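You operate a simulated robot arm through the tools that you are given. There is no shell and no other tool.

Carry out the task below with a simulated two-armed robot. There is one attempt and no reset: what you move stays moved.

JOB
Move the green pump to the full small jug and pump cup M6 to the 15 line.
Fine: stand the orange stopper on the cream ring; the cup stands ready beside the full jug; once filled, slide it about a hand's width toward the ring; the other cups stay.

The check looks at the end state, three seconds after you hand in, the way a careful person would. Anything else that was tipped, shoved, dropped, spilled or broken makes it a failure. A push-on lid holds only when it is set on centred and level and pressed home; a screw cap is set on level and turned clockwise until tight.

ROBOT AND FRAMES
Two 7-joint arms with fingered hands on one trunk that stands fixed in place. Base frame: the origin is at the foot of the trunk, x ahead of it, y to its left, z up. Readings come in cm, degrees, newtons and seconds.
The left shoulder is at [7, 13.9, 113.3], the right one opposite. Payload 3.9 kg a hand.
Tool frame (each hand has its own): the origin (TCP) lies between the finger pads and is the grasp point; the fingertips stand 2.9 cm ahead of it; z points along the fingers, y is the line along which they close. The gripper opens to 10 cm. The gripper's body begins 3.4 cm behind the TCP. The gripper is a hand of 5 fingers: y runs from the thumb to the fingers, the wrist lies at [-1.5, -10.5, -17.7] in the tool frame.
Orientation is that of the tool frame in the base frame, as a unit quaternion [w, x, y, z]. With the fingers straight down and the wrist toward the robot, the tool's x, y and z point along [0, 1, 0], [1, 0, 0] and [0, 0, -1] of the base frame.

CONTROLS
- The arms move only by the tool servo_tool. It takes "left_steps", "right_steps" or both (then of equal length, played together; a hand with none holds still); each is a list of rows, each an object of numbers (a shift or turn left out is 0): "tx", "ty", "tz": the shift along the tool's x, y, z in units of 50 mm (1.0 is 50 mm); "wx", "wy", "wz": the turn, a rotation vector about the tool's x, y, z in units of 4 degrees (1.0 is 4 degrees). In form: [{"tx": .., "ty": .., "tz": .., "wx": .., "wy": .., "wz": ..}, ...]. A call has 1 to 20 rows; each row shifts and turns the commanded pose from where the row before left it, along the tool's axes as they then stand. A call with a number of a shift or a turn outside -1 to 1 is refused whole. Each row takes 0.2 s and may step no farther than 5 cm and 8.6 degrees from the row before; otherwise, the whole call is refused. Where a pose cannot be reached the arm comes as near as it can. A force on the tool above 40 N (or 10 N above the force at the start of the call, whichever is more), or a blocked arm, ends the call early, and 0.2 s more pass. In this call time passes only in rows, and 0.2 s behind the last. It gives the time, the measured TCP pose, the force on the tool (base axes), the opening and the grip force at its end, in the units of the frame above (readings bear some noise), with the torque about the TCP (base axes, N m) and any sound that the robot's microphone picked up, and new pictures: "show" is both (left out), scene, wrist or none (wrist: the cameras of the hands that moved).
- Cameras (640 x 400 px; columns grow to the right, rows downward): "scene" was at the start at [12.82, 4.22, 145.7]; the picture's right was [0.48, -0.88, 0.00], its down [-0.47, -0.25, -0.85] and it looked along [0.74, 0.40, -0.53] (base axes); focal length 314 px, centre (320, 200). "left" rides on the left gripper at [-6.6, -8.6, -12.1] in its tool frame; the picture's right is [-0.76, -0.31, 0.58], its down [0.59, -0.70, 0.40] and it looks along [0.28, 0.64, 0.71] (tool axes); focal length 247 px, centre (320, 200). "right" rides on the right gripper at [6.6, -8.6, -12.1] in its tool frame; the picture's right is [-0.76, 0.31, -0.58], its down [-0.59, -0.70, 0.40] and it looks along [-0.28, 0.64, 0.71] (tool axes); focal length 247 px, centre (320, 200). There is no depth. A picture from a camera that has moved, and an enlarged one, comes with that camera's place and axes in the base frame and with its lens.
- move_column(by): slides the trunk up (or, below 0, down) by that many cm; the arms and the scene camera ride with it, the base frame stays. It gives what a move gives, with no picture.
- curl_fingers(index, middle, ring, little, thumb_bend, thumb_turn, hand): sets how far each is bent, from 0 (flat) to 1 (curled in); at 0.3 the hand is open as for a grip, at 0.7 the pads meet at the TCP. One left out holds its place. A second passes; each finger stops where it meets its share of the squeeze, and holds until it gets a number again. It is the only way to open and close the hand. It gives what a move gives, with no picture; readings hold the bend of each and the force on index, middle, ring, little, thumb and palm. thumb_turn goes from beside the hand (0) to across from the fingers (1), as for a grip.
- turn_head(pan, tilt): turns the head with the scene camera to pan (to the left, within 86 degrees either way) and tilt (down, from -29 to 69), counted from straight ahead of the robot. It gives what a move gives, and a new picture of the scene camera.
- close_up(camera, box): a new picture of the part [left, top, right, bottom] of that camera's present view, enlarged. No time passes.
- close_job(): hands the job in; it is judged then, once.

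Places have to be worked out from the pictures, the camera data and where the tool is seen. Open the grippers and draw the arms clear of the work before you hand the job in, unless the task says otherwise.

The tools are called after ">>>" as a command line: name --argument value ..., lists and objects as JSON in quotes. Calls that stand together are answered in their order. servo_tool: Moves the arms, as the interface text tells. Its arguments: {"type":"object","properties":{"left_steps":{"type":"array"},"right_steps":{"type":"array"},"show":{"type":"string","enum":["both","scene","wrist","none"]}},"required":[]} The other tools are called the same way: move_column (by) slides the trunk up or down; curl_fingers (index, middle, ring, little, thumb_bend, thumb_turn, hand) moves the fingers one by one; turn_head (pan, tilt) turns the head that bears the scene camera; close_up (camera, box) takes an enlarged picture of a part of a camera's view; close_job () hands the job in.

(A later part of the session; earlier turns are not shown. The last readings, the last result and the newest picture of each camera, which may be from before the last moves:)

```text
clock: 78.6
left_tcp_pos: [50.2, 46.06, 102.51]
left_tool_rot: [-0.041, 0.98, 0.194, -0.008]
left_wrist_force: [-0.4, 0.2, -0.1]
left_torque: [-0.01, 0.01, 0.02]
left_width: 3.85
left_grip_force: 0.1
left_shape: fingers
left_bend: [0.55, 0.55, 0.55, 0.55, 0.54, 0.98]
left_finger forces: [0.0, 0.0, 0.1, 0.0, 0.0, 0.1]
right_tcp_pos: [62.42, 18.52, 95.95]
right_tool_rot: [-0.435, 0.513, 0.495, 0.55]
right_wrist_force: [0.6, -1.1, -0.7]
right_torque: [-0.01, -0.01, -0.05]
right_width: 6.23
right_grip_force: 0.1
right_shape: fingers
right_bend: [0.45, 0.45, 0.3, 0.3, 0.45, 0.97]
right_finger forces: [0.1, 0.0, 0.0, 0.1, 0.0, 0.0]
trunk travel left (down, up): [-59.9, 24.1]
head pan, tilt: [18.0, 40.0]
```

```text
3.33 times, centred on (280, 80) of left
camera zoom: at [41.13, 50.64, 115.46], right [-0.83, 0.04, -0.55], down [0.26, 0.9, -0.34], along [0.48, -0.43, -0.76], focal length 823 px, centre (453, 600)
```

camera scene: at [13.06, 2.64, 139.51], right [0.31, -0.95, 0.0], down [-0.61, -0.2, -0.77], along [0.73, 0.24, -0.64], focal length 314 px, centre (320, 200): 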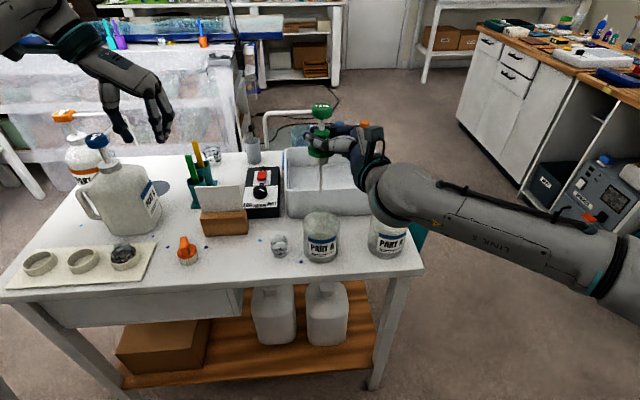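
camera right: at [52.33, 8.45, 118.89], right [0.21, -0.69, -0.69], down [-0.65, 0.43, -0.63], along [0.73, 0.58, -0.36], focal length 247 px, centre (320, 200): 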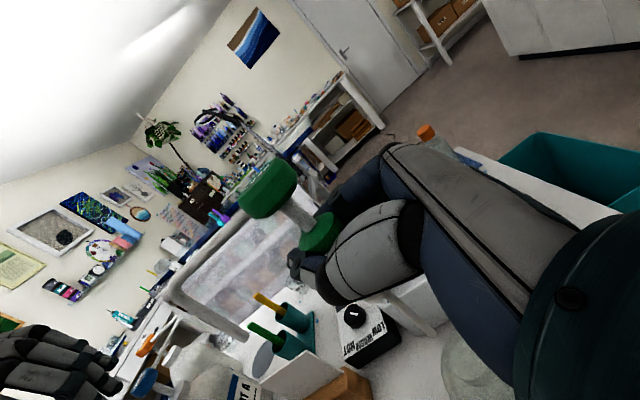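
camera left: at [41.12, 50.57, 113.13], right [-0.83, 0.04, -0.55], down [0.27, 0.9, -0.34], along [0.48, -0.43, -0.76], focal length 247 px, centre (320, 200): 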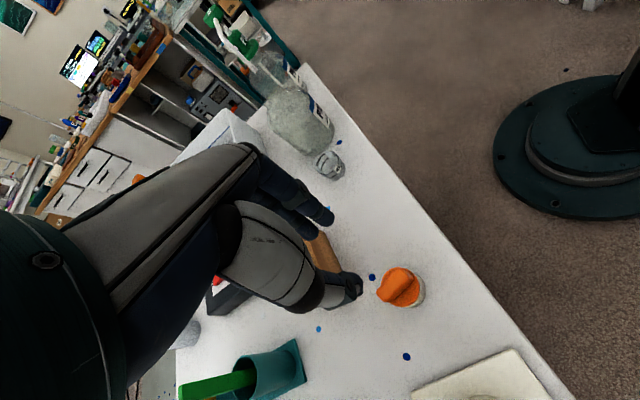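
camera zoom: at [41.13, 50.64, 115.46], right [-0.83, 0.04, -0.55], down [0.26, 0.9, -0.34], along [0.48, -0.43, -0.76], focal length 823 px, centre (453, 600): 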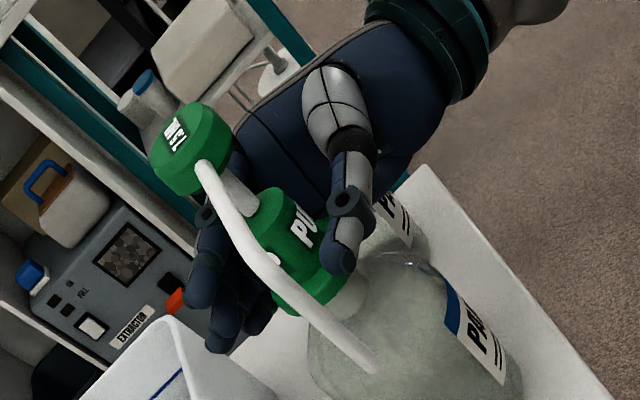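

The pump stands upright on the full jug. I open the right hand fully and lift it straight up off the pump.

>>> curl_fingers --hand "right" --index 0.3 --middle 0.3 --thumb_bend 0.3

>>> servo_tool --right_steps '[{"tx": 0.1, "ty": 0.0095, "tz": -0.002}, {"tx": 0.2, "ty": 0.019, "tz": -0.004}, {"tx": 0.3, "ty": 0.028, "tz": -0.006}, {"tx": 0.3, "ty": 0.028, "tz": -0.006}, {"tx": 0.3, "ty": 0.028, "tz": -0.006}, {"tx": 0.3, "ty": 0.028, "tz": -0.006}, {"tx": 0.3, "ty": 0.028, "tz": -0.006}, {"tx": 0.3, "ty": 0.028, "tz": -0.006}, {"tx": 0.3, "ty": 0.028, "tz": -0.006}]' --show "scene"

>>> close_up --camera "scene" --box '[250, 80, 390, 270]'

>>> close_up --camera "left" --box '[220, 20, 380, 180]'

```text
clock: 79.6
left_tcp_pos: [50.2, 46.18, 102.64]
left_tool_rot: [-0.04, 0.98, 0.194, -0.008]
left_wrist_force: [-0.2, 0.7, -0.2]
left_torque: [0.0, -0.01, 0.01]
left_width: 3.86
left_grip_force: 0.0
left_shape: fingers
left_bend: [0.55, 0.55, 0.55, 0.55, 0.54, 0.98]
left_finger forces: [0.0, 0.0, 0.1, 0.0, 0.0, 0.0]
right_tcp_pos: [62.46, 18.58, 95.96]
right_tool_rot: [-0.435, 0.515, 0.494, 0.549]
right_wrist_force: [0.2, 0.3, 0.5]
right_torque: [0.0, -0.02, -0.02]
right_width: 9.81
right_grip_force: 0.0
right_shape: fingers
right_bend: [0.3, 0.3, 0.3, 0.3, 0.3, 0.97]
right_finger forces: [0.0, 0.0, 0.0, 0.0, 0.0, 0.0]
trunk travel left (down, up): [-59.9, 24.1]
head pan, tilt: [18.0, 40.0]
```

```text
clock: 81.6
left_tcp_pos: [50.14, 46.12, 102.63]
left_tool_rot: [-0.041, 0.98, 0.194, -0.007]
left_wrist_force: [0.0, 0.0, -0.7]
left_torque: [0.0, 0.05, -0.01]
left_width: 3.88
left_grip_force: 0.0
left_shape: fingers
left_bend: [0.55, 0.55, 0.55, 0.55, 0.54, 0.98]
left_finger forces: [0.1, 0.1, 0.0, 0.1, 0.0, 0.1]
right_tcp_pos: [62.27, 18.59, 108.03]
right_tool_rot: [-0.435, 0.514, 0.494, 0.549]
right_wrist_force: [0.4, 0.1, 0.0]
right_torque: [-0.04, 0.0, 0.03]
right_width: 9.85
right_grip_force: 0.1
right_shape: fingers
right_bend: [0.3, 0.3, 0.3, 0.3, 0.3, 0.97]
right_finger forces: [0.0, 0.1, 0.1, 0.0, 0.1, 0.0]
trunk travel left (down, up): [-59.9, 24.1]
head pan, tilt: [18.0, 40.0]
camera scene: at [13.02, 2.58, 126.91], right [0.31, -0.95, 0.0], down [-0.61, -0.2, -0.77], along [0.73, 0.24, -0.64], focal length 314 px, centre (320, 200)
```

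scene: 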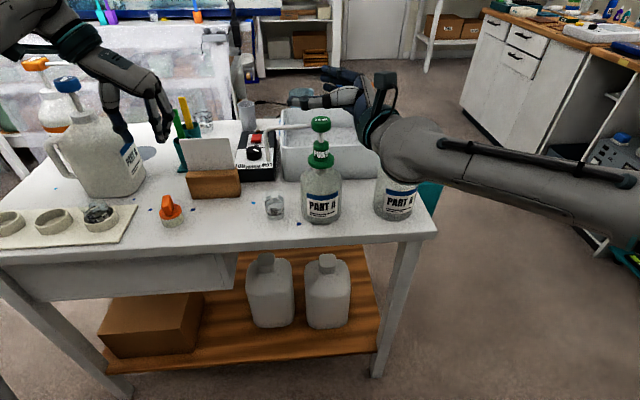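

```text
2.11 times, centred on (320, 175) of scene
camera zoom: at [13.02, 2.58, 126.91], right [0.31, -0.95, 0.0], down [-0.61, -0.2, -0.77], along [0.73, 0.24, -0.64], focal length 661 px, centre (320, 253)
```

zoom: 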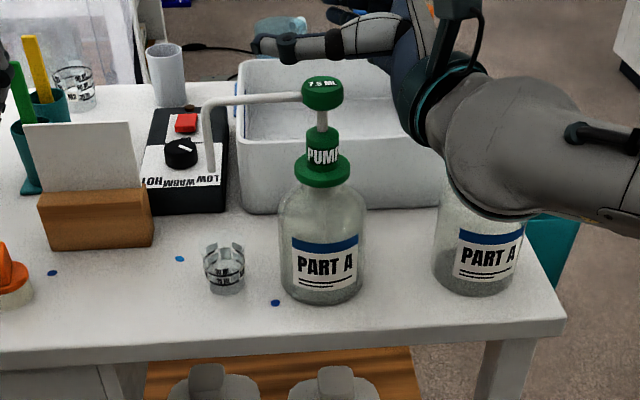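

```text
2.50 times, centred on (300, 100) of left
camera zoom: at [41.11, 50.65, 115.47], right [-0.83, 0.04, -0.55], down [0.26, 0.9, -0.34], along [0.48, -0.43, -0.76], focal length 617 px, centre (370, 450)
```

zoom: 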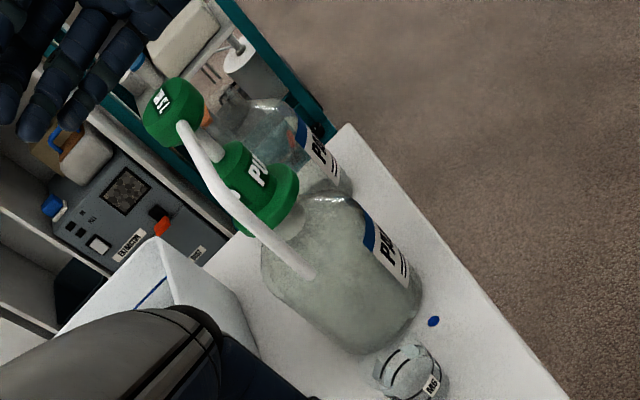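

The pump is free-standing on the full jug. I now check the nozzle's place relative to cup M6 and whether the flange is level and fully seated.

>>> close_up --camera "scene" --box '[255, 120, 305, 225]'

>>> close_up --camera "scene" --box '[300, 110, 345, 180]'

>>> close_up --camera "left" --box '[280, 70, 410, 190]'

```text
3.81 times, centred on (280, 172) of scene
camera zoom: at [13.02, 2.58, 126.91], right [0.31, -0.95, 0.0], down [-0.61, -0.2, -0.77], along [0.73, 0.24, -0.64], focal length 1196 px, centre (472, 305)
```

zoom: 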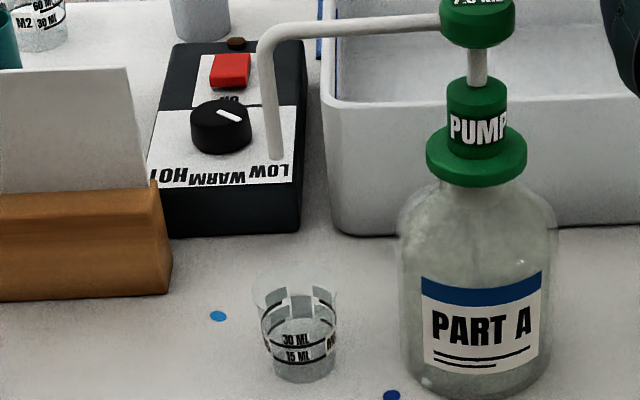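

```text
5.71 times, centred on (322, 145) of scene
camera zoom: at [13.02, 2.58, 126.91], right [0.31, -0.95, 0.0], down [-0.61, -0.2, -0.77], along [0.73, 0.24, -0.64], focal length 1794 px, centre (306, 514)
```

zoom: 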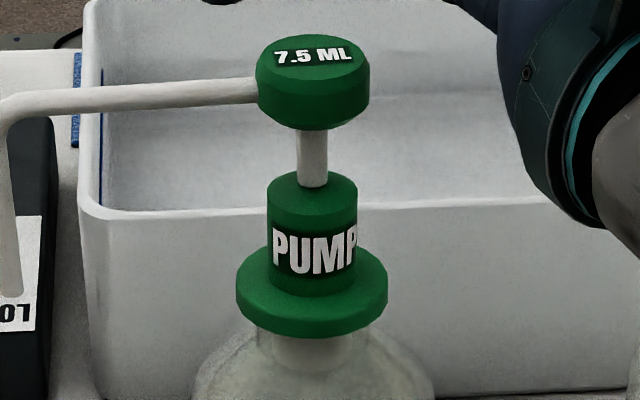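

```text
3.33 times, centred on (345, 130) of left
camera zoom: at [41.11, 50.65, 115.47], right [-0.83, 0.04, -0.55], down [0.26, 0.9, -0.34], along [0.48, -0.43, -0.76], focal length 823 px, centre (237, 433)
```

zoom: 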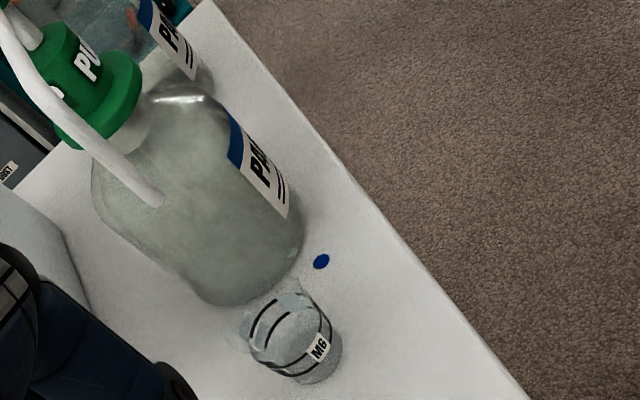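

The nozzle hangs over the cup's centre and the flange is level on the rim. Now I move the right hand up and to the right, then turn it fingers-down to use as a presser.

>>> servo_tool --right_steps '[{"tx": 0.16, "ty": 0.135, "tz": -0.21}, {"tx": 0.16, "ty": 0.135, "tz": -0.21}, {"tx": 0.16, "ty": 0.135, "tz": -0.21}, {"tx": 0.16, "ty": 0.135, "tz": -0.21}, {"tx": 0.16, "ty": 0.135, "tz": -0.21}, {"wy": -1}, {"wy": -1}, {"wy": -1}, {"wy": -1}, {"wy": -1}, {"wy": -1}, {"wy": -1}, {"wy": -1}, {"wy": -1}, {"wy": -1}, {"wy": -1}, {"wy": -1}]' --show "scene"

>>> servo_tool --right_steps '[{"wy": -1}, {"wy": -1}, {"wy": -1}, {"wy": -1}, {"wy": -1}, {"wy": -1}, {"wy": -1}, {"wy": -1}, {"wy": -1}]' --show "both"

```text
clock: 85.2
left_tcp_pos: [50.15, 46.15, 102.61]
left_tool_rot: [-0.041, 0.98, 0.194, -0.009]
left_wrist_force: [1.3, 0.2, -0.1]
left_torque: [0.01, 0.02, 0.01]
left_width: 3.88
left_grip_force: 0.0
left_shape: fingers
left_bend: [0.55, 0.55, 0.55, 0.55, 0.54, 0.98]
left_finger forces: [0.0, 0.1, 0.0, 0.0, 0.0, 0.0]
right_tcp_pos: [64.68, 12.94, 112.4]
right_tool_rot: [-0.197, 0.693, 0.629, 0.292]
right_wrist_force: [0.1, 0.9, 0.0]
right_torque: [0.01, 0.01, 0.02]
right_width: 9.86
right_grip_force: 0.0
right_shape: fingers
right_bend: [0.3, 0.3, 0.3, 0.3, 0.3, 0.98]
right_finger forces: [0.0, 0.0, 0.0, 0.0, 0.0, 0.0]
trunk travel left (down, up): [-59.9, 24.1]
head pan, tilt: [18.0, 40.0]
camera scene: at [13.04, 2.61, 126.91], right [0.31, -0.95, 0.0], down [-0.61, -0.2, -0.77], along [0.73, 0.24, -0.64], focal length 314 px, centre (320, 200)
```

scene: 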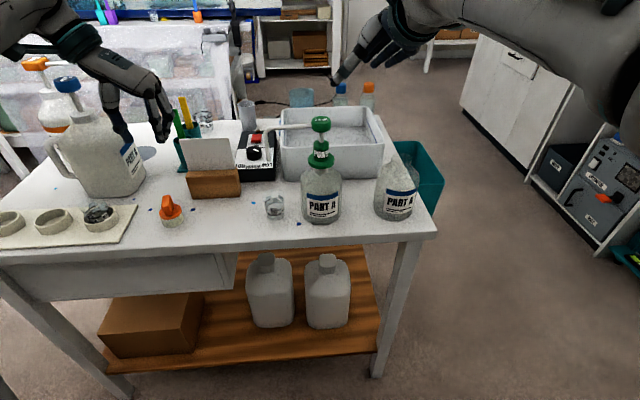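

```text
clock: 87.4
left_tcp_pos: [50.18, 46.14, 102.68]
left_tool_rot: [-0.042, 0.98, 0.193, -0.008]
left_wrist_force: [-0.6, -0.2, 0.2]
left_torque: [0.01, 0.02, -0.02]
left_width: 3.9
left_grip_force: 0.1
left_shape: fingers
left_bend: [0.55, 0.55, 0.55, 0.55, 0.54, 0.98]
left_finger forces: [0.0, 0.0, 0.0, 0.0, 0.0, 0.0]
right_tcp_pos: [66.25, 9.38, 113.36]
right_tool_rot: [-0.064, 0.751, 0.642, 0.139]
right_wrist_force: [0.4, 0.0, 0.0]
right_torque: [0.01, 0.03, 0.02]
right_width: 9.86
right_grip_force: 0.1
right_shape: fingers
right_bend: [0.3, 0.3, 0.3, 0.3, 0.3, 0.98]
right_finger forces: [0.1, 0.0, 0.0, 0.0, 0.0, 0.0]
right hand out of reach, approached as far as the arm can: row 7, 8, 9
trunk travel left (down, up): [-59.9, 24.1]
head pan, tilt: [18.0, 40.0]
stopped in row 9 (right hand): the arm was blocked; the commanded pose is now the measured one
camera scene: at [13.06, 2.52, 126.91], right [0.31, -0.95, 0.0], down [-0.61, -0.2, -0.77], along [0.73, 0.24, -0.64], focal length 314 px, centre (320, 200)
camera right: at [57.2, 13.79, 126.07], right [0.12, -0.93, 0.35], down [-0.72, -0.33, -0.61], along [0.68, -0.18, -0.71], focal length 247 px, centre (320, 200)
```

scene: 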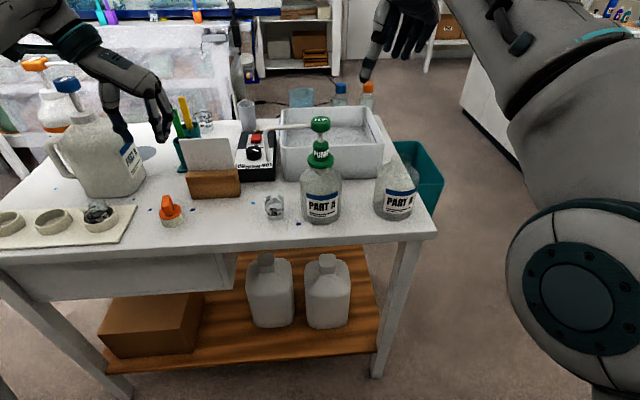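
right: 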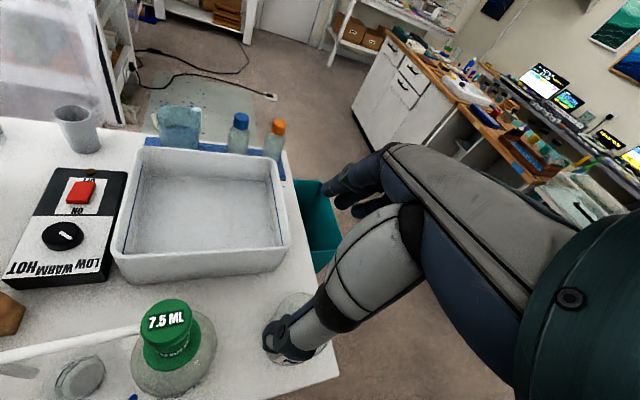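

The right arm is at its reach limit here, so I will press with the left hand, which reaches the jug easily. First I draw the right hand back to its parking place.

>>> servo_tool --right_steps '[{"ty": -0.36, "tx": -0.2}, {"ty": -0.36, "tx": -0.2}, {"ty": -0.36, "tx": -0.24}, {"ty": -0.36, "tx": -0.24}, {"ty": -0.36, "tx": -0.24}, {"ty": -0.36, "tx": -0.24}, {"ty": -0.36, "tx": -0.24}, {"ty": -0.36, "tx": -0.24}, {"ty": -0.36, "tx": -0.24}, {"ty": -0.36, "tx": -0.24}]' --show "scene"

```text
clock: 89.6
left_tcp_pos: [50.16, 46.15, 102.7]
left_tool_rot: [-0.041, 0.98, 0.194, -0.008]
left_wrist_force: [0.0, 0.0, -0.7]
left_torque: [0.03, 0.0, 0.0]
left_width: 3.85
left_grip_force: 0.0
left_shape: fingers
left_bend: [0.55, 0.55, 0.55, 0.55, 0.54, 0.98]
left_finger forces: [0.0, 0.0, 0.0, 0.0, 0.0, 0.0]
right_tcp_pos: [46.48, 1.74, 108.61]
right_tool_rot: [-0.063, 0.75, 0.644, 0.14]
right_wrist_force: [-0.6, 0.0, 0.0]
right_torque: [-0.02, -0.02, 0.03]
right_width: 9.87
right_grip_force: 0.1
right_shape: fingers
right_bend: [0.3, 0.3, 0.3, 0.3, 0.3, 0.98]
right_finger forces: [0.0, 0.0, 0.0, 0.0, 0.1, 0.0]
trunk travel left (down, up): [-59.9, 24.1]
head pan, tilt: [18.0, 40.0]
camera scene: at [13.01, 2.48, 126.92], right [0.31, -0.95, 0.0], down [-0.61, -0.2, -0.77], along [0.73, 0.24, -0.64], focal length 314 px, centre (320, 200)
```

scene: 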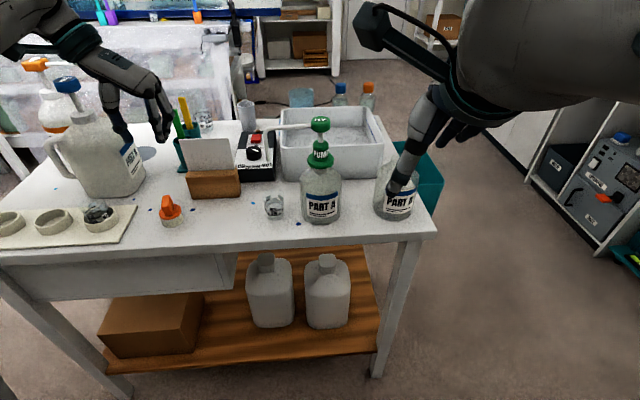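

The right hand is parked. I raise the trunk 10 cm for better reach (lifting the left hand clear too) and close the left hand's fingers into a presser.

>>> move_column --by 10

>>> curl_fingers --hand "left" --index 0.68 --middle 0.68 --ring 0.68 --little 0.68 --thumb_bend 0.68

>>> servo_tool --left_steps '[{"wx": -0.6}, {"wx": -0.6}]' --show "both"

>>> close_up --camera "scene" --box '[60, 20, 260, 180]'

```text
clock: 90.9
left_tcp_pos: [50.18, 46.26, 112.57]
left_tool_rot: [-0.041, 0.98, 0.193, -0.009]
left_wrist_force: [-0.1, 0.7, -0.1]
left_torque: [-0.04, 0.0, 0.03]
left_width: 3.89
left_grip_force: 0.0
left_shape: fingers
left_bend: [0.55, 0.55, 0.55, 0.55, 0.54, 0.98]
left_finger forces: [0.0, 0.1, 0.0, 0.0, 0.1, 0.1]
right_tcp_pos: [46.47, 1.92, 118.57]
right_tool_rot: [-0.062, 0.75, 0.644, 0.138]
right_wrist_force: [0.6, 0.6, 0.2]
right_torque: [-0.01, 0.0, 0.03]
right_width: 9.88
right_grip_force: 0.0
right_shape: fingers
right_bend: [0.3, 0.3, 0.3, 0.3, 0.3, 0.98]
right_finger forces: [0.0, 0.0, 0.1, 0.0, 0.0, 0.0]
trunk travel left (down, up): [-69.9, 14.1]
head pan, tilt: [18.0, 40.0]
```

```text
clock: 91.9
left_tcp_pos: [50.14, 46.3, 112.58]
left_tool_rot: [-0.041, 0.98, 0.195, -0.008]
left_wrist_force: [0.7, 0.7, -0.3]
left_torque: [-0.01, 0.0, 0.01]
left_width: 0.67
left_grip_force: 0.3
left_shape: fingers
left_bend: [0.68, 0.68, 0.68, 0.68, 0.68, 0.98]
left_finger forces: [0.0, 0.1, 0.0, 0.0, 0.0, 0.0]
right_tcp_pos: [46.43, 1.84, 118.53]
right_tool_rot: [-0.062, 0.749, 0.644, 0.139]
right_wrist_force: [-0.2, 0.4, 0.1]
right_torque: [-0.01, -0.01, 0.03]
right_width: 9.83
right_grip_force: 0.1
right_shape: fingers
right_bend: [0.3, 0.3, 0.3, 0.3, 0.3, 0.98]
right_finger forces: [0.1, 0.0, 0.0, 0.0, 0.1, 0.0]
trunk travel left (down, up): [-69.9, 14.1]
head pan, tilt: [18.0, 40.0]
```

```text
clock: 92.5
left_tcp_pos: [50.19, 46.14, 112.67]
left_tool_rot: [0.0, 0.981, 0.195, -0.001]
left_wrist_force: [0.0, 0.0, 0.4]
left_torque: [0.01, 0.01, -0.01]
left_width: 0.64
left_grip_force: 0.0
left_shape: fingers
left_bend: [0.68, 0.68, 0.68, 0.68, 0.68, 0.98]
left_finger forces: [0.0, 0.1, 0.1, 0.1, 0.0, 0.0]
right_tcp_pos: [46.53, 1.94, 118.57]
right_tool_rot: [-0.063, 0.749, 0.645, 0.138]
right_wrist_force: [0.4, -0.4, 0.7]
right_torque: [0.01, -0.04, 0.02]
right_width: 9.87
right_grip_force: 0.0
right_shape: fingers
right_bend: [0.3, 0.3, 0.3, 0.3, 0.3, 0.98]
right_finger forces: [0.1, 0.1, 0.0, 0.0, 0.1, 0.0]
trunk travel left (down, up): [-69.9, 14.1]
head pan, tilt: [18.0, 40.0]
camera scene: at [13.05, 2.6, 136.91], right [0.31, -0.95, 0.0], down [-0.61, -0.2, -0.77], along [0.73, 0.24, -0.64], focal length 314 px, centre (320, 200)
camera left: at [40.79, 51.56, 124.79], right [-0.82, -0.01, -0.58], down [0.28, 0.87, -0.4], along [0.51, -0.49, -0.71], focal length 247 px, centre (320, 200)
```

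scene: 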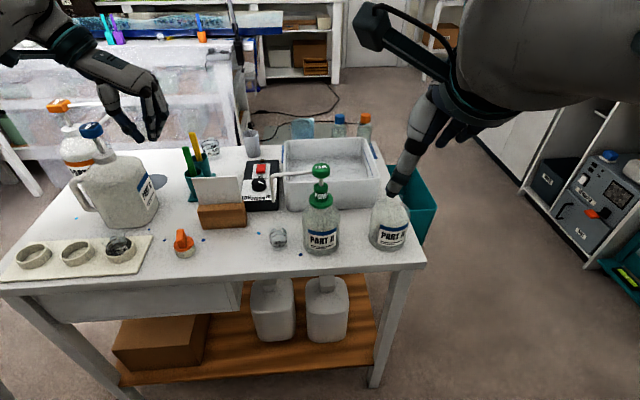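
left: 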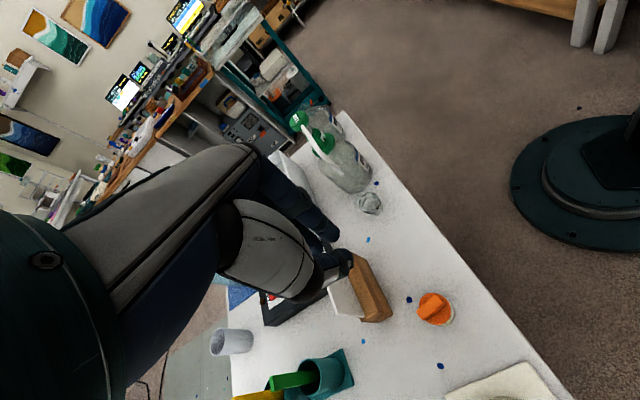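

```text
2.50 times, centred on (160, 100) of scene
camera zoom: at [13.05, 2.6, 136.91], right [0.31, -0.95, 0.0], down [-0.61, -0.2, -0.77], along [0.73, 0.24, -0.64], focal length 785 px, centre (720, 450)
```

zoom: 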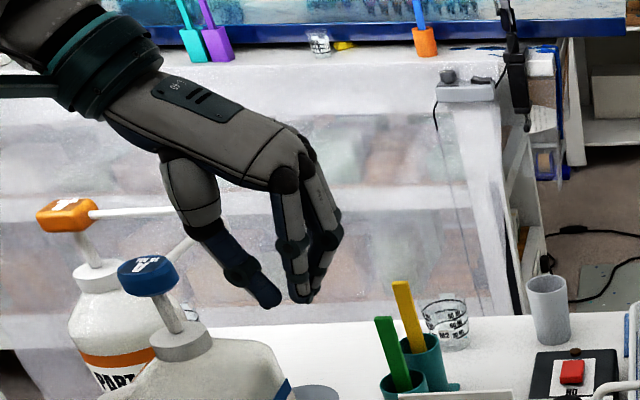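

The closed fingertips form a presser about 2.5 cm wide. I carry the left hand over to above the pump head, staying high.

>>> servo_tool --left_steps '[{"ty": 0.35}, {"ty": 0.385}, {"ty": 0.385}, {"ty": 0.385}, {"ty": 0.385}, {"ty": 0.385}, {"ty": 0.385}, {"ty": 0.385}, {"ty": 0.385}, {"ty": 0.385}, {"ty": 0.385}, {"ty": 0.385}, {"ty": 0.385}, {"ty": 0.385}, {"ty": 0.385}, {"ty": 0.385}]' --show "both"

>>> close_up --camera "scene" --box '[250, 70, 390, 260]'

>>> close_up --camera "left" --box '[280, 180, 520, 400]'

```text
clock: 95.9
left_tcp_pos: [61.99, 17.75, 112.61]
left_tool_rot: [-0.001, 0.981, 0.194, 0.0]
left_wrist_force: [-0.1, 0.2, 0.0]
left_torque: [0.0, -0.01, -0.01]
left_width: 0.63
left_grip_force: 0.0
left_shape: fingers
left_bend: [0.68, 0.68, 0.68, 0.68, 0.68, 0.98]
left_finger forces: [0.0, 0.0, 0.1, 0.1, 0.1, 0.1]
right_tcp_pos: [46.53, 1.75, 118.6]
right_tool_rot: [-0.062, 0.749, 0.644, 0.139]
right_wrist_force: [0.3, -0.5, 0.0]
right_torque: [0.0, -0.03, 0.0]
right_width: 9.86
right_grip_force: 0.0
right_shape: fingers
right_bend: [0.3, 0.3, 0.3, 0.3, 0.3, 0.98]
right_finger forces: [0.1, 0.1, 0.0, 0.0, 0.1, 0.1]
trunk travel left (down, up): [-69.9, 14.1]
head pan, tilt: [18.0, 40.0]
camera scene: at [13.09, 2.49, 136.91], right [0.31, -0.95, 0.0], down [-0.61, -0.2, -0.77], along [0.73, 0.24, -0.64], focal length 314 px, centre (320, 200)
camera left: at [52.45, 23.08, 124.68], right [-0.82, 0.0, -0.58], down [0.28, 0.87, -0.4], along [0.51, -0.48, -0.71], focal length 247 px, centre (320, 200)
```

scene: 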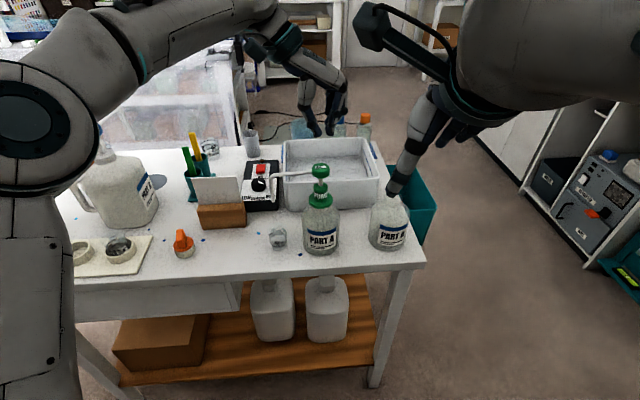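
left: 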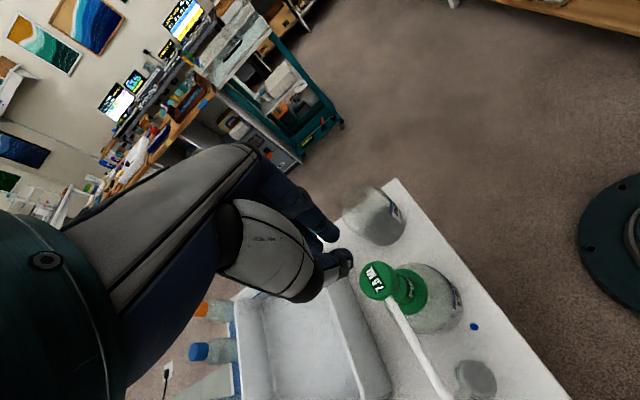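

```text
2.11 times, centred on (320, 165) of scene
camera zoom: at [13.09, 2.49, 136.91], right [0.31, -0.95, 0.0], down [-0.61, -0.2, -0.77], along [0.73, 0.24, -0.64], focal length 661 px, centre (320, 274)
```

zoom: 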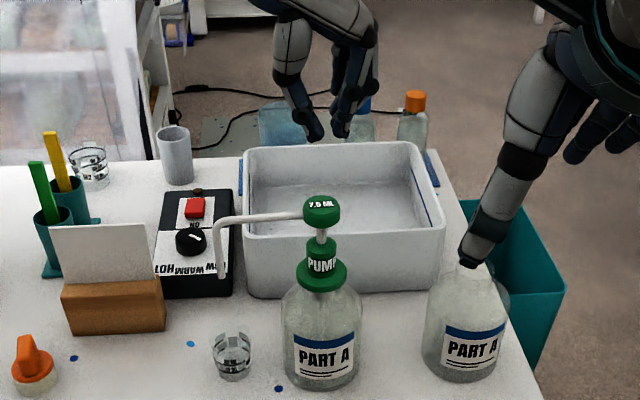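

```text
1.82 times, centred on (400, 290) of left
camera zoom: at [52.45, 23.08, 124.68], right [-0.82, 0.0, -0.58], down [0.28, 0.87, -0.4], along [0.51, -0.48, -0.71], focal length 449 px, centre (174, 36)
```

zoom: 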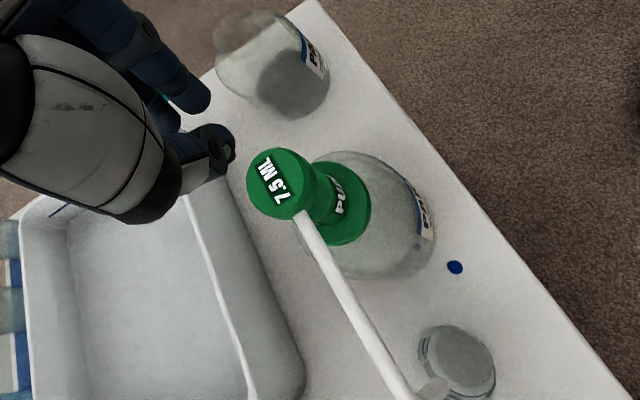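

In the hand's frame the head centre lies 0.75 cm toward the thumb side. I shift to centre the fingertips on the head and descend to just above it.

>>> servo_tool --left_steps '[{"ty": -0.07, "tx": 0.02}, {"ty": -0.07, "tx": 0.02}, {"tz": 0.25}, {"tz": 0.25}, {"tz": 0.25}, {"tz": 0.25}, {"tz": 0.15}]' --show "none"

>>> close_up --camera "scene" --box '[280, 70, 370, 200]'

>>> close_up --camera "left" --box '[280, 180, 520, 400]'

```text
clock: 97.5
left_tcp_pos: [61.73, 18.73, 107.01]
left_tool_rot: [0.001, 0.981, 0.195, 0.001]
left_wrist_force: [0.7, 0.0, -0.8]
left_torque: [-0.01, 0.0, 0.03]
left_width: 0.66
left_grip_force: 0.0
left_shape: fingers
left_bend: [0.68, 0.68, 0.68, 0.68, 0.68, 0.98]
left_finger forces: [0.1, 0.0, 0.0, 0.1, 0.0, 0.0]
right_tcp_pos: [46.55, 1.84, 118.59]
right_tool_rot: [-0.062, 0.75, 0.644, 0.139]
right_wrist_force: [-0.6, 0.1, 0.5]
right_torque: [0.01, -0.04, 0.03]
right_width: 9.87
right_grip_force: 0.1
right_shape: fingers
right_bend: [0.3, 0.3, 0.3, 0.3, 0.3, 0.98]
right_finger forces: [0.0, 0.1, 0.0, 0.1, 0.1, 0.0]
trunk travel left (down, up): [-69.9, 14.1]
head pan, tilt: [18.0, 40.0]
```

```text
3.08 times, centred on (325, 135) of scene
camera zoom: at [13.05, 2.57, 136.91], right [0.31, -0.95, 0.0], down [-0.61, -0.2, -0.77], along [0.73, 0.24, -0.64], focal length 966 px, centre (305, 400)
```

zoom: 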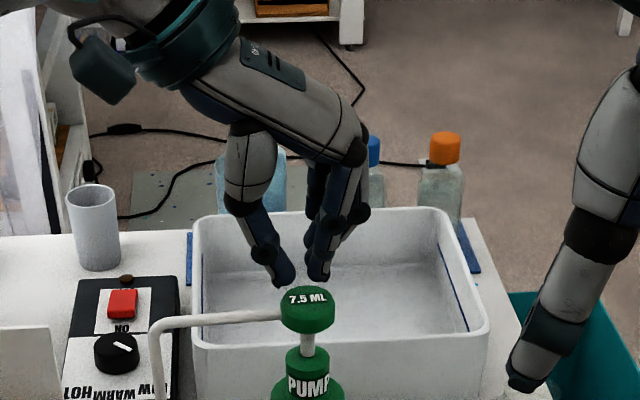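

```text
1.82 times, centred on (400, 290) of left
camera zoom: at [52.3, 24.08, 119.1], right [-0.82, -0.01, -0.58], down [0.28, 0.87, -0.4], along [0.51, -0.49, -0.71], focal length 449 px, centre (174, 36)
```

zoom: 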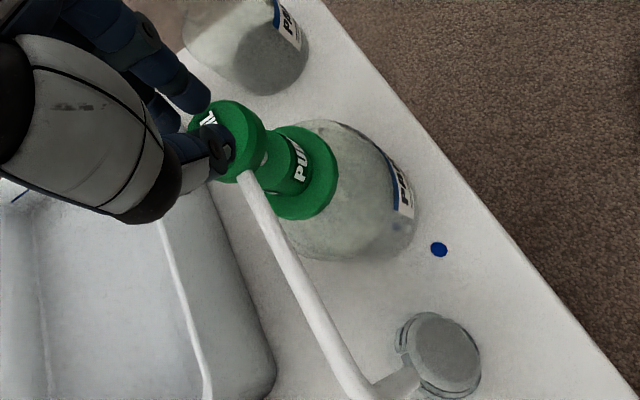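

The fingertips are over the head. I take a baseline close-up of the empty cup and lower until contact.

>>> servo_tool --left_steps '[{"tx": -0.03, "tz": 0.08}, {"tx": -0.02, "tz": 0.08}, {"tz": 0.06}, {"tz": 0.04}]' --show "none"

>>> close_up --camera "scene" --box '[260, 220, 300, 255]'

>>> close_up --camera "scene" --box '[280, 120, 370, 220]'

```text
clock: 98.5
left_tcp_pos: [61.38, 18.6, 105.63]
left_tool_rot: [0.0, 0.981, 0.194, 0.0]
left_wrist_force: [0.2, -0.4, 0.2]
left_torque: [0.03, -0.04, 0.0]
left_width: 0.63
left_grip_force: 0.0
left_shape: fingers
left_bend: [0.68, 0.68, 0.68, 0.68, 0.68, 0.98]
left_finger forces: [0.1, 0.0, 0.0, 0.0, 0.0, 0.1]
right_tcp_pos: [46.52, 1.94, 118.52]
right_tool_rot: [-0.062, 0.749, 0.644, 0.138]
right_wrist_force: [-0.5, -0.1, -1.1]
right_torque: [0.01, -0.02, -0.04]
right_width: 9.84
right_grip_force: 0.1
right_shape: fingers
right_bend: [0.3, 0.3, 0.3, 0.3, 0.3, 0.98]
right_finger forces: [0.0, 0.0, 0.1, 0.0, 0.0, 0.0]
trunk travel left (down, up): [-69.9, 14.1]
head pan, tilt: [18.0, 40.0]
```

```text
11.43 times, centred on (280, 238) of scene
camera zoom: at [13.05, 2.58, 136.91], right [0.31, -0.95, 0.0], down [-0.61, -0.2, -0.77], along [0.73, 0.24, -0.64], focal length 3589 px, centre (777, -229)
```

zoom: 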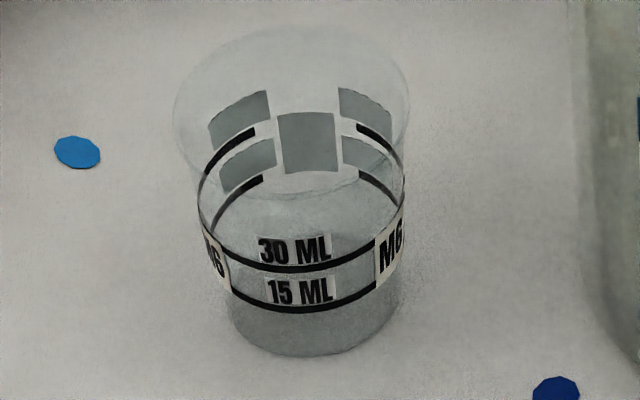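

```text
4.00 times, centred on (325, 170) of scene
camera zoom: at [13.05, 2.58, 136.91], right [0.31, -0.95, 0.0], down [-0.61, -0.2, -0.77], along [0.73, 0.24, -0.64], focal length 1256 px, centre (300, 320)
```

zoom: 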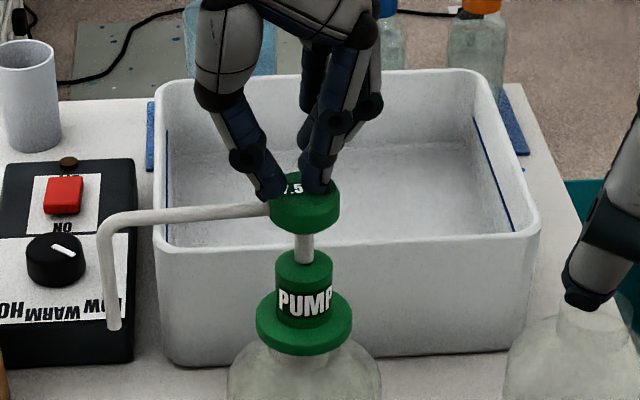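

The thumb tip is near the head's left edge, so I shift 0.5 cm right while still just above it, then lower to contact.

>>> servo_tool --left_steps '[{"tz": -0.05}, {"ty": 0.09}, {"tz": 0.06}, {"tz": 0.04}, {"tz": 0.04}]' --show "none"

>>> close_up --camera "scene" --box '[290, 130, 350, 190]'

>>> close_up --camera "left" --box '[280, 180, 420, 320]'

```text
clock: 99.7
left_tcp_pos: [61.62, 18.07, 105.19]
left_tool_rot: [0.0, 0.981, 0.194, 0.0]
left_wrist_force: [-1.1, 0.3, 2.2]
left_torque: [0.05, -0.01, 0.0]
left_width: 0.6
left_grip_force: 0.8
left_shape: fingers
left_bend: [0.68, 0.68, 0.68, 0.68, 0.68, 0.98]
left_finger forces: [0.1, 0.0, 0.0, 0.1, 1.7, 0.0]
right_tcp_pos: [46.46, 1.96, 118.6]
right_tool_rot: [-0.062, 0.75, 0.644, 0.139]
right_wrist_force: [-0.2, -0.2, 0.8]
right_torque: [-0.01, 0.03, -0.01]
right_width: 9.89
right_grip_force: 0.2
right_shape: fingers
right_bend: [0.3, 0.3, 0.3, 0.3, 0.3, 0.98]
right_finger forces: [0.1, 0.0, 0.0, 0.1, 0.0, 0.1]
trunk travel left (down, up): [-69.9, 14.1]
head pan, tilt: [18.0, 40.0]
```

```text
6.67 times, centred on (320, 160) of scene
camera zoom: at [13.02, 2.58, 136.92], right [0.31, -0.95, 0.0], down [-0.61, -0.2, -0.77], along [0.73, 0.24, -0.64], focal length 2094 px, centre (320, 467)
```

zoom: 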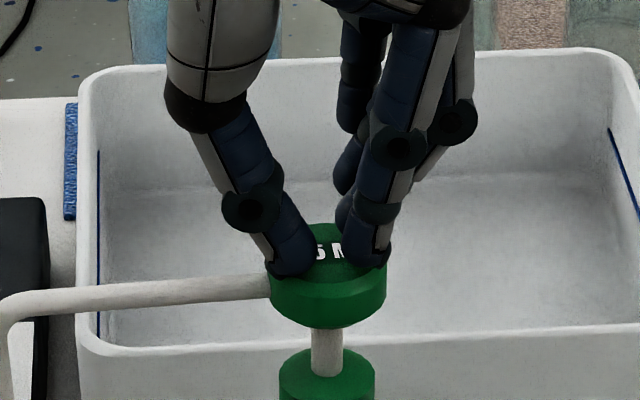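

```text
2.86 times, centred on (350, 250) of left
camera zoom: at [52.18, 23.57, 117.34], right [-0.82, -0.01, -0.58], down [0.28, 0.87, -0.4], along [0.51, -0.49, -0.71], focal length 706 px, centre (234, 57)
```

zoom: 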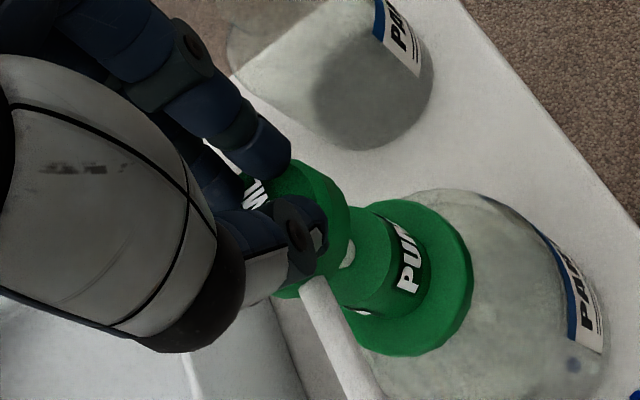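

Thumb has just touched (1.7 N), but the tips sit about 0.7 cm toward the near edge of the head. I lift slightly, shift 0.6 cm forward and lower again.

>>> servo_tool --left_steps '[{"tz": -0.08}, {"tx": 0.12}, {"tz": 0.05}, {"tz": 0.04}]' --show "none"

>>> close_up --camera "scene" --box '[290, 130, 350, 190]'

>>> close_up --camera "left" --box '[280, 180, 420, 320]'

```text
clock: 100.7
left_tcp_pos: [62.18, 18.28, 105.08]
left_tool_rot: [0.0, 0.981, 0.195, 0.0]
left_wrist_force: [0.6, 0.2, 1.8]
left_torque: [0.06, 0.03, 0.0]
left_width: 0.57
left_grip_force: 1.6
left_shape: fingers
left_bend: [0.68, 0.68, 0.68, 0.68, 0.68, 0.98]
left_finger forces: [0.0, 0.1, 0.1, 0.0, 2.1, 0.1]
right_tcp_pos: [46.43, 1.94, 118.68]
right_tool_rot: [-0.062, 0.75, 0.644, 0.138]
right_wrist_force: [-0.8, 0.4, -0.2]
right_torque: [0.01, 0.02, -0.01]
right_width: 9.88
right_grip_force: 0.0
right_shape: fingers
right_bend: [0.3, 0.3, 0.3, 0.3, 0.3, 0.98]
right_finger forces: [0.1, 0.0, 0.0, 0.0, 0.0, 0.0]
trunk travel left (down, up): [-69.9, 14.1]
head pan, tilt: [18.0, 40.0]
```

```text
6.67 times, centred on (320, 160) of scene
camera zoom: at [13.03, 2.57, 136.92], right [0.31, -0.95, 0.0], down [-0.61, -0.2, -0.77], along [0.73, 0.24, -0.64], focal length 2094 px, centre (320, 467)
```

zoom: 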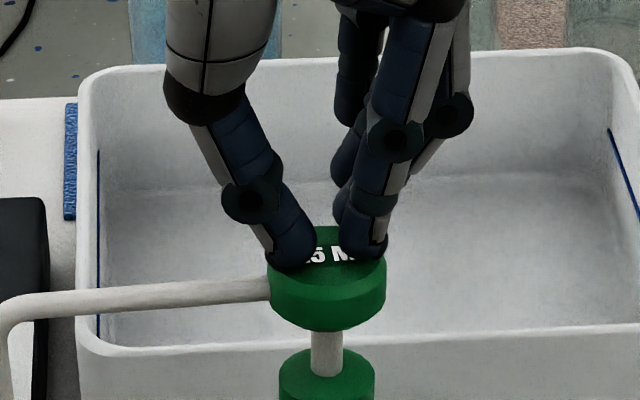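

```text
2.86 times, centred on (350, 250) of left
camera zoom: at [52.7, 23.81, 117.24], right [-0.82, 0.0, -0.58], down [0.28, 0.87, -0.4], along [0.51, -0.49, -0.71], focal length 706 px, centre (234, 57)
```

zoom: 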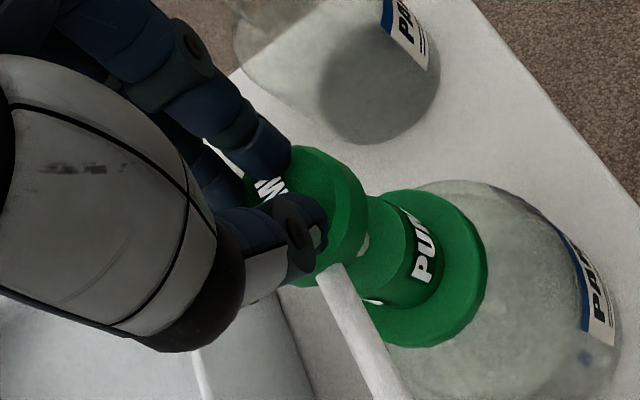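

Depth is good now, but the thumb takes the load alone. I tilt the hand 6° so the fingertips come level with the thumb, keeping centred, and touch again.

>>> servo_tool --left_steps '[{"tz": -0.08}, {"wx": 0.75, "ty": 0.035}, {"wx": 0.75, "ty": 0.035}, {"tz": 0.05}, {"tz": 0.04}]' --show "none"

>>> close_up --camera "scene" --box '[290, 130, 350, 190]'

```text
clock: 101.9
left_tcp_pos: [62.38, 18.03, 104.94]
left_tool_rot: [-0.052, 0.98, 0.194, -0.01]
left_wrist_force: [-0.5, -0.4, 1.8]
left_torque: [-0.03, -0.02, 0.0]
left_width: 0.57
left_grip_force: 1.1
left_shape: fingers
left_bend: [0.68, 0.68, 0.68, 0.68, 0.68, 0.98]
left_finger forces: [0.0, 2.5, 0.1, 0.0, 0.0, 0.1]
right_tcp_pos: [46.41, 1.79, 118.54]
right_tool_rot: [-0.062, 0.75, 0.644, 0.139]
right_wrist_force: [0.0, -0.6, 0.5]
right_torque: [-0.02, 0.03, 0.02]
right_width: 9.88
right_grip_force: 0.2
right_shape: fingers
right_bend: [0.3, 0.3, 0.3, 0.3, 0.3, 0.98]
right_finger forces: [0.0, 0.0, 0.0, 0.0, 0.1, 0.1]
trunk travel left (down, up): [-69.9, 14.1]
head pan, tilt: [18.0, 40.0]
```

```text
6.67 times, centred on (320, 160) of scene
camera zoom: at [13.01, 2.53, 136.92], right [0.31, -0.95, 0.0], down [-0.61, -0.2, -0.77], along [0.73, 0.24, -0.64], focal length 2094 px, centre (320, 467)
```

zoom: 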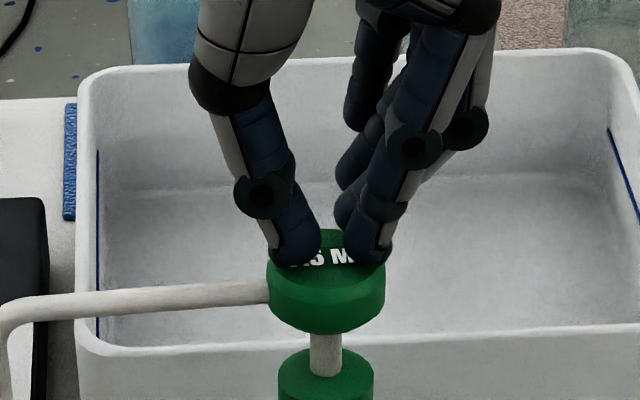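

Now the load is balanced on the middle finger and thumb. I press the head straight down for the first full stroke, stopping on the force limit or at 2.5 cm.

>>> servo_tool --left_steps '[{"tz": 0.05, "ty": 0.0052}, {"tz": 0.05, "ty": 0.0052}, {"tz": 0.05, "ty": 0.0052}, {"tz": 0.05, "ty": 0.0052}, {"tz": 0.05, "ty": 0.0052}, {"tz": 0.05, "ty": 0.0052}, {"tz": 0.05, "ty": 0.0052}, {"tz": 0.05, "ty": 0.0052}]' --show "none"

>>> close_up --camera "scene" --box '[255, 130, 345, 260]'

>>> close_up --camera "scene" --box '[260, 220, 300, 255]'

```text
clock: 103.7
left_tcp_pos: [62.23, 17.96, 103.07]
left_tool_rot: [-0.05, 0.98, 0.194, -0.009]
left_wrist_force: [2.8, -2.6, 9.2]
left_torque: [-0.09, -0.17, -0.01]
left_width: 0.61
left_grip_force: 4.1
left_shape: fingers
left_bend: [0.68, 0.71, 0.68, 0.68, 0.68, 0.98]
left_finger forces: [0.0, 8.4, 0.0, 0.1, 0.0, 0.1]
right_tcp_pos: [46.37, 1.89, 118.57]
right_tool_rot: [-0.062, 0.75, 0.644, 0.138]
right_wrist_force: [-0.5, -0.1, 0.2]
right_torque: [-0.02, 0.01, 0.01]
right_width: 9.86
right_grip_force: 0.0
right_shape: fingers
right_bend: [0.3, 0.3, 0.3, 0.3, 0.3, 0.98]
right_finger forces: [0.0, 0.0, 0.1, 0.1, 0.1, 0.0]
trunk travel left (down, up): [-69.9, 14.1]
head pan, tilt: [18.0, 40.0]
```

```text
3.08 times, centred on (300, 195) of scene
camera zoom: at [12.97, 2.5, 136.93], right [0.31, -0.95, 0.0], down [-0.61, -0.2, -0.77], along [0.73, 0.24, -0.64], focal length 966 px, centre (382, 215)
```

zoom: 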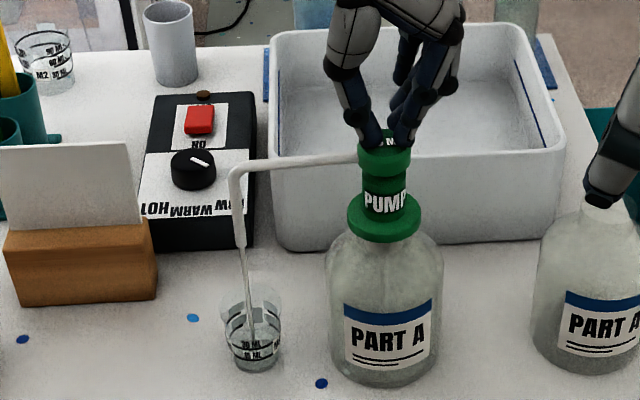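

```text
11.43 times, centred on (280, 238) of scene
camera zoom: at [12.97, 2.5, 136.93], right [0.31, -0.95, 0.0], down [-0.61, -0.2, -0.77], along [0.73, 0.24, -0.64], focal length 3589 px, centre (777, -229)
```

zoom: 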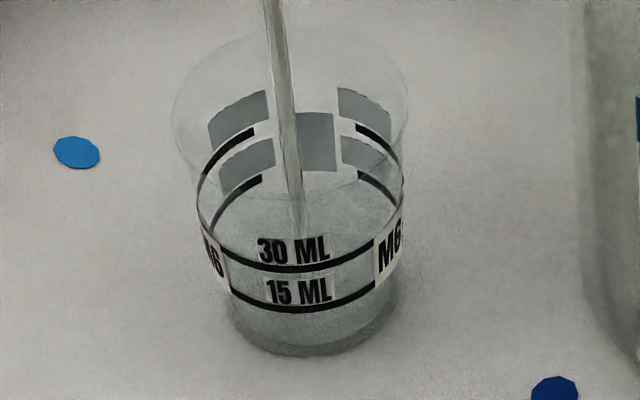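

The pump works: a stream runs into cup M6. I continue pressing to the bottom of this stroke.

>>> servo_tool --left_steps '[{"tz": 0.04, "ty": 0.0042}, {"tz": 0.04, "ty": 0.0042}, {"tz": 0.04, "ty": 0.0042}]' --show "none"

>>> close_up --camera "scene" --box '[255, 130, 345, 260]'

>>> close_up --camera "scene" --box '[260, 220, 300, 255]'

```text
clock: 104.5
left_tcp_pos: [62.32, 17.95, 102.74]
left_tool_rot: [-0.05, 0.98, 0.195, -0.007]
left_wrist_force: [4.8, -1.2, 23.0]
left_torque: [0.04, -0.1, -0.05]
left_width: 0.58
left_grip_force: 11.2
left_shape: fingers
left_bend: [0.68, 0.72, 0.68, 0.68, 0.68, 0.98]
left_finger forces: [0.0, 12.6, 0.0, 0.0, 9.4, 0.1]
right_tcp_pos: [46.29, 1.62, 118.7]
right_tool_rot: [-0.062, 0.75, 0.644, 0.14]
right_wrist_force: [-0.1, 0.1, 0.4]
right_torque: [-0.01, 0.01, 0.01]
right_width: 9.87
right_grip_force: 0.1
right_shape: fingers
right_bend: [0.3, 0.3, 0.3, 0.3, 0.3, 0.98]
right_finger forces: [0.0, 0.1, 0.0, 0.0, 0.1, 0.0]
trunk travel left (down, up): [-69.9, 14.1]
head pan, tilt: [18.0, 40.0]
```

```text
3.08 times, centred on (300, 195) of scene
camera zoom: at [12.77, 2.43, 136.97], right [0.31, -0.95, 0.0], down [-0.61, -0.2, -0.77], along [0.73, 0.24, -0.64], focal length 966 px, centre (382, 215)
```

zoom: 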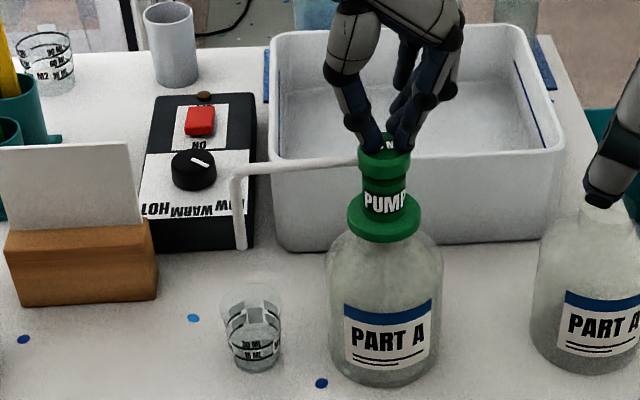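

```text
11.43 times, centred on (280, 238) of scene
camera zoom: at [12.77, 2.43, 136.97], right [0.31, -0.95, 0.0], down [-0.61, -0.2, -0.77], along [0.73, 0.24, -0.64], focal length 3589 px, centre (777, -229)
```

zoom: 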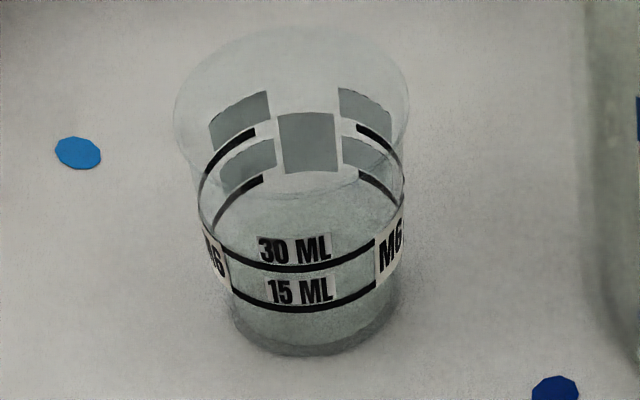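

Bottomed out at 23 N: the first full stroke is done and the stream has ended. I raise the hand so that the head springs back fully.

>>> servo_tool --left_steps '[{"tz": -0.06, "ty": -0.0063}, {"tz": -0.06, "ty": -0.0063}, {"tz": -0.06, "ty": -0.0063}, {"tz": -0.06, "ty": -0.0063}, {"tz": -0.06, "ty": -0.0063}, {"tz": -0.06, "ty": -0.0063}, {"tz": -0.06, "ty": -0.0063}, {"tz": -0.06, "ty": -0.0063}, {"tz": -0.06, "ty": -0.0063}, {"tz": -0.06, "ty": -0.0063}]' --show "none"

>>> close_up --camera "scene" --box '[255, 130, 345, 260]'

>>> close_up --camera "scene" --box '[265, 225, 295, 251]'

```text
clock: 106.7
left_tcp_pos: [62.36, 18.15, 105.44]
left_tool_rot: [-0.052, 0.98, 0.194, -0.011]
left_wrist_force: [-0.1, -0.3, 0.4]
left_torque: [0.0, 0.0, -0.02]
left_width: 0.59
left_grip_force: 0.4
left_shape: fingers
left_bend: [0.68, 0.69, 0.68, 0.68, 0.68, 0.98]
left_finger forces: [0.1, 0.5, 0.1, 0.0, 0.0, 0.0]
right_tcp_pos: [46.5, 1.82, 118.52]
right_tool_rot: [-0.062, 0.75, 0.644, 0.138]
right_wrist_force: [-0.4, 0.3, -0.2]
right_torque: [-0.02, -0.03, -0.02]
right_width: 9.88
right_grip_force: 0.0
right_shape: fingers
right_bend: [0.3, 0.3, 0.3, 0.3, 0.3, 0.98]
right_finger forces: [0.0, 0.0, 0.0, 0.0, 0.1, 0.0]
trunk travel left (down, up): [-69.9, 14.1]
head pan, tilt: [18.0, 40.0]
```

```text
3.08 times, centred on (300, 195) of scene
camera zoom: at [13.04, 2.58, 136.91], right [0.31, -0.95, 0.0], down [-0.61, -0.2, -0.77], along [0.73, 0.24, -0.64], focal length 966 px, centre (382, 215)
```

zoom: 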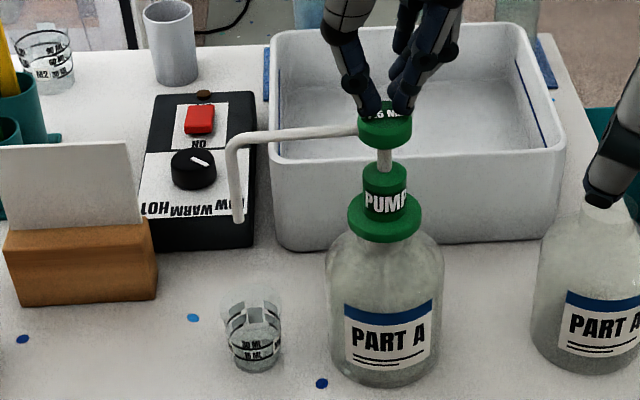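

```text
15.38 times, centred on (280, 238) of scene
camera zoom: at [13.04, 2.58, 136.91], right [0.31, -0.95, 0.0], down [-0.61, -0.2, -0.77], along [0.73, 0.24, -0.64], focal length 4831 px, centre (935, -385)
```

zoom: 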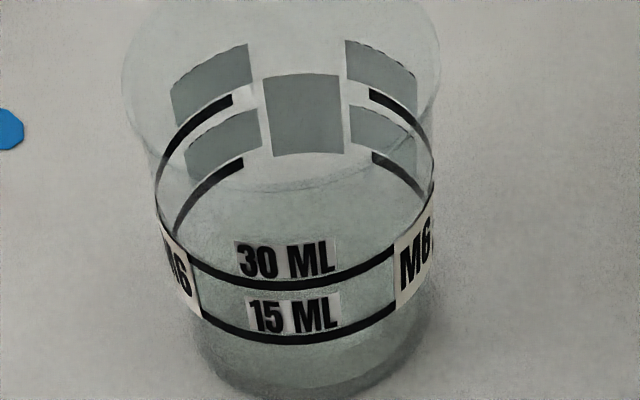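

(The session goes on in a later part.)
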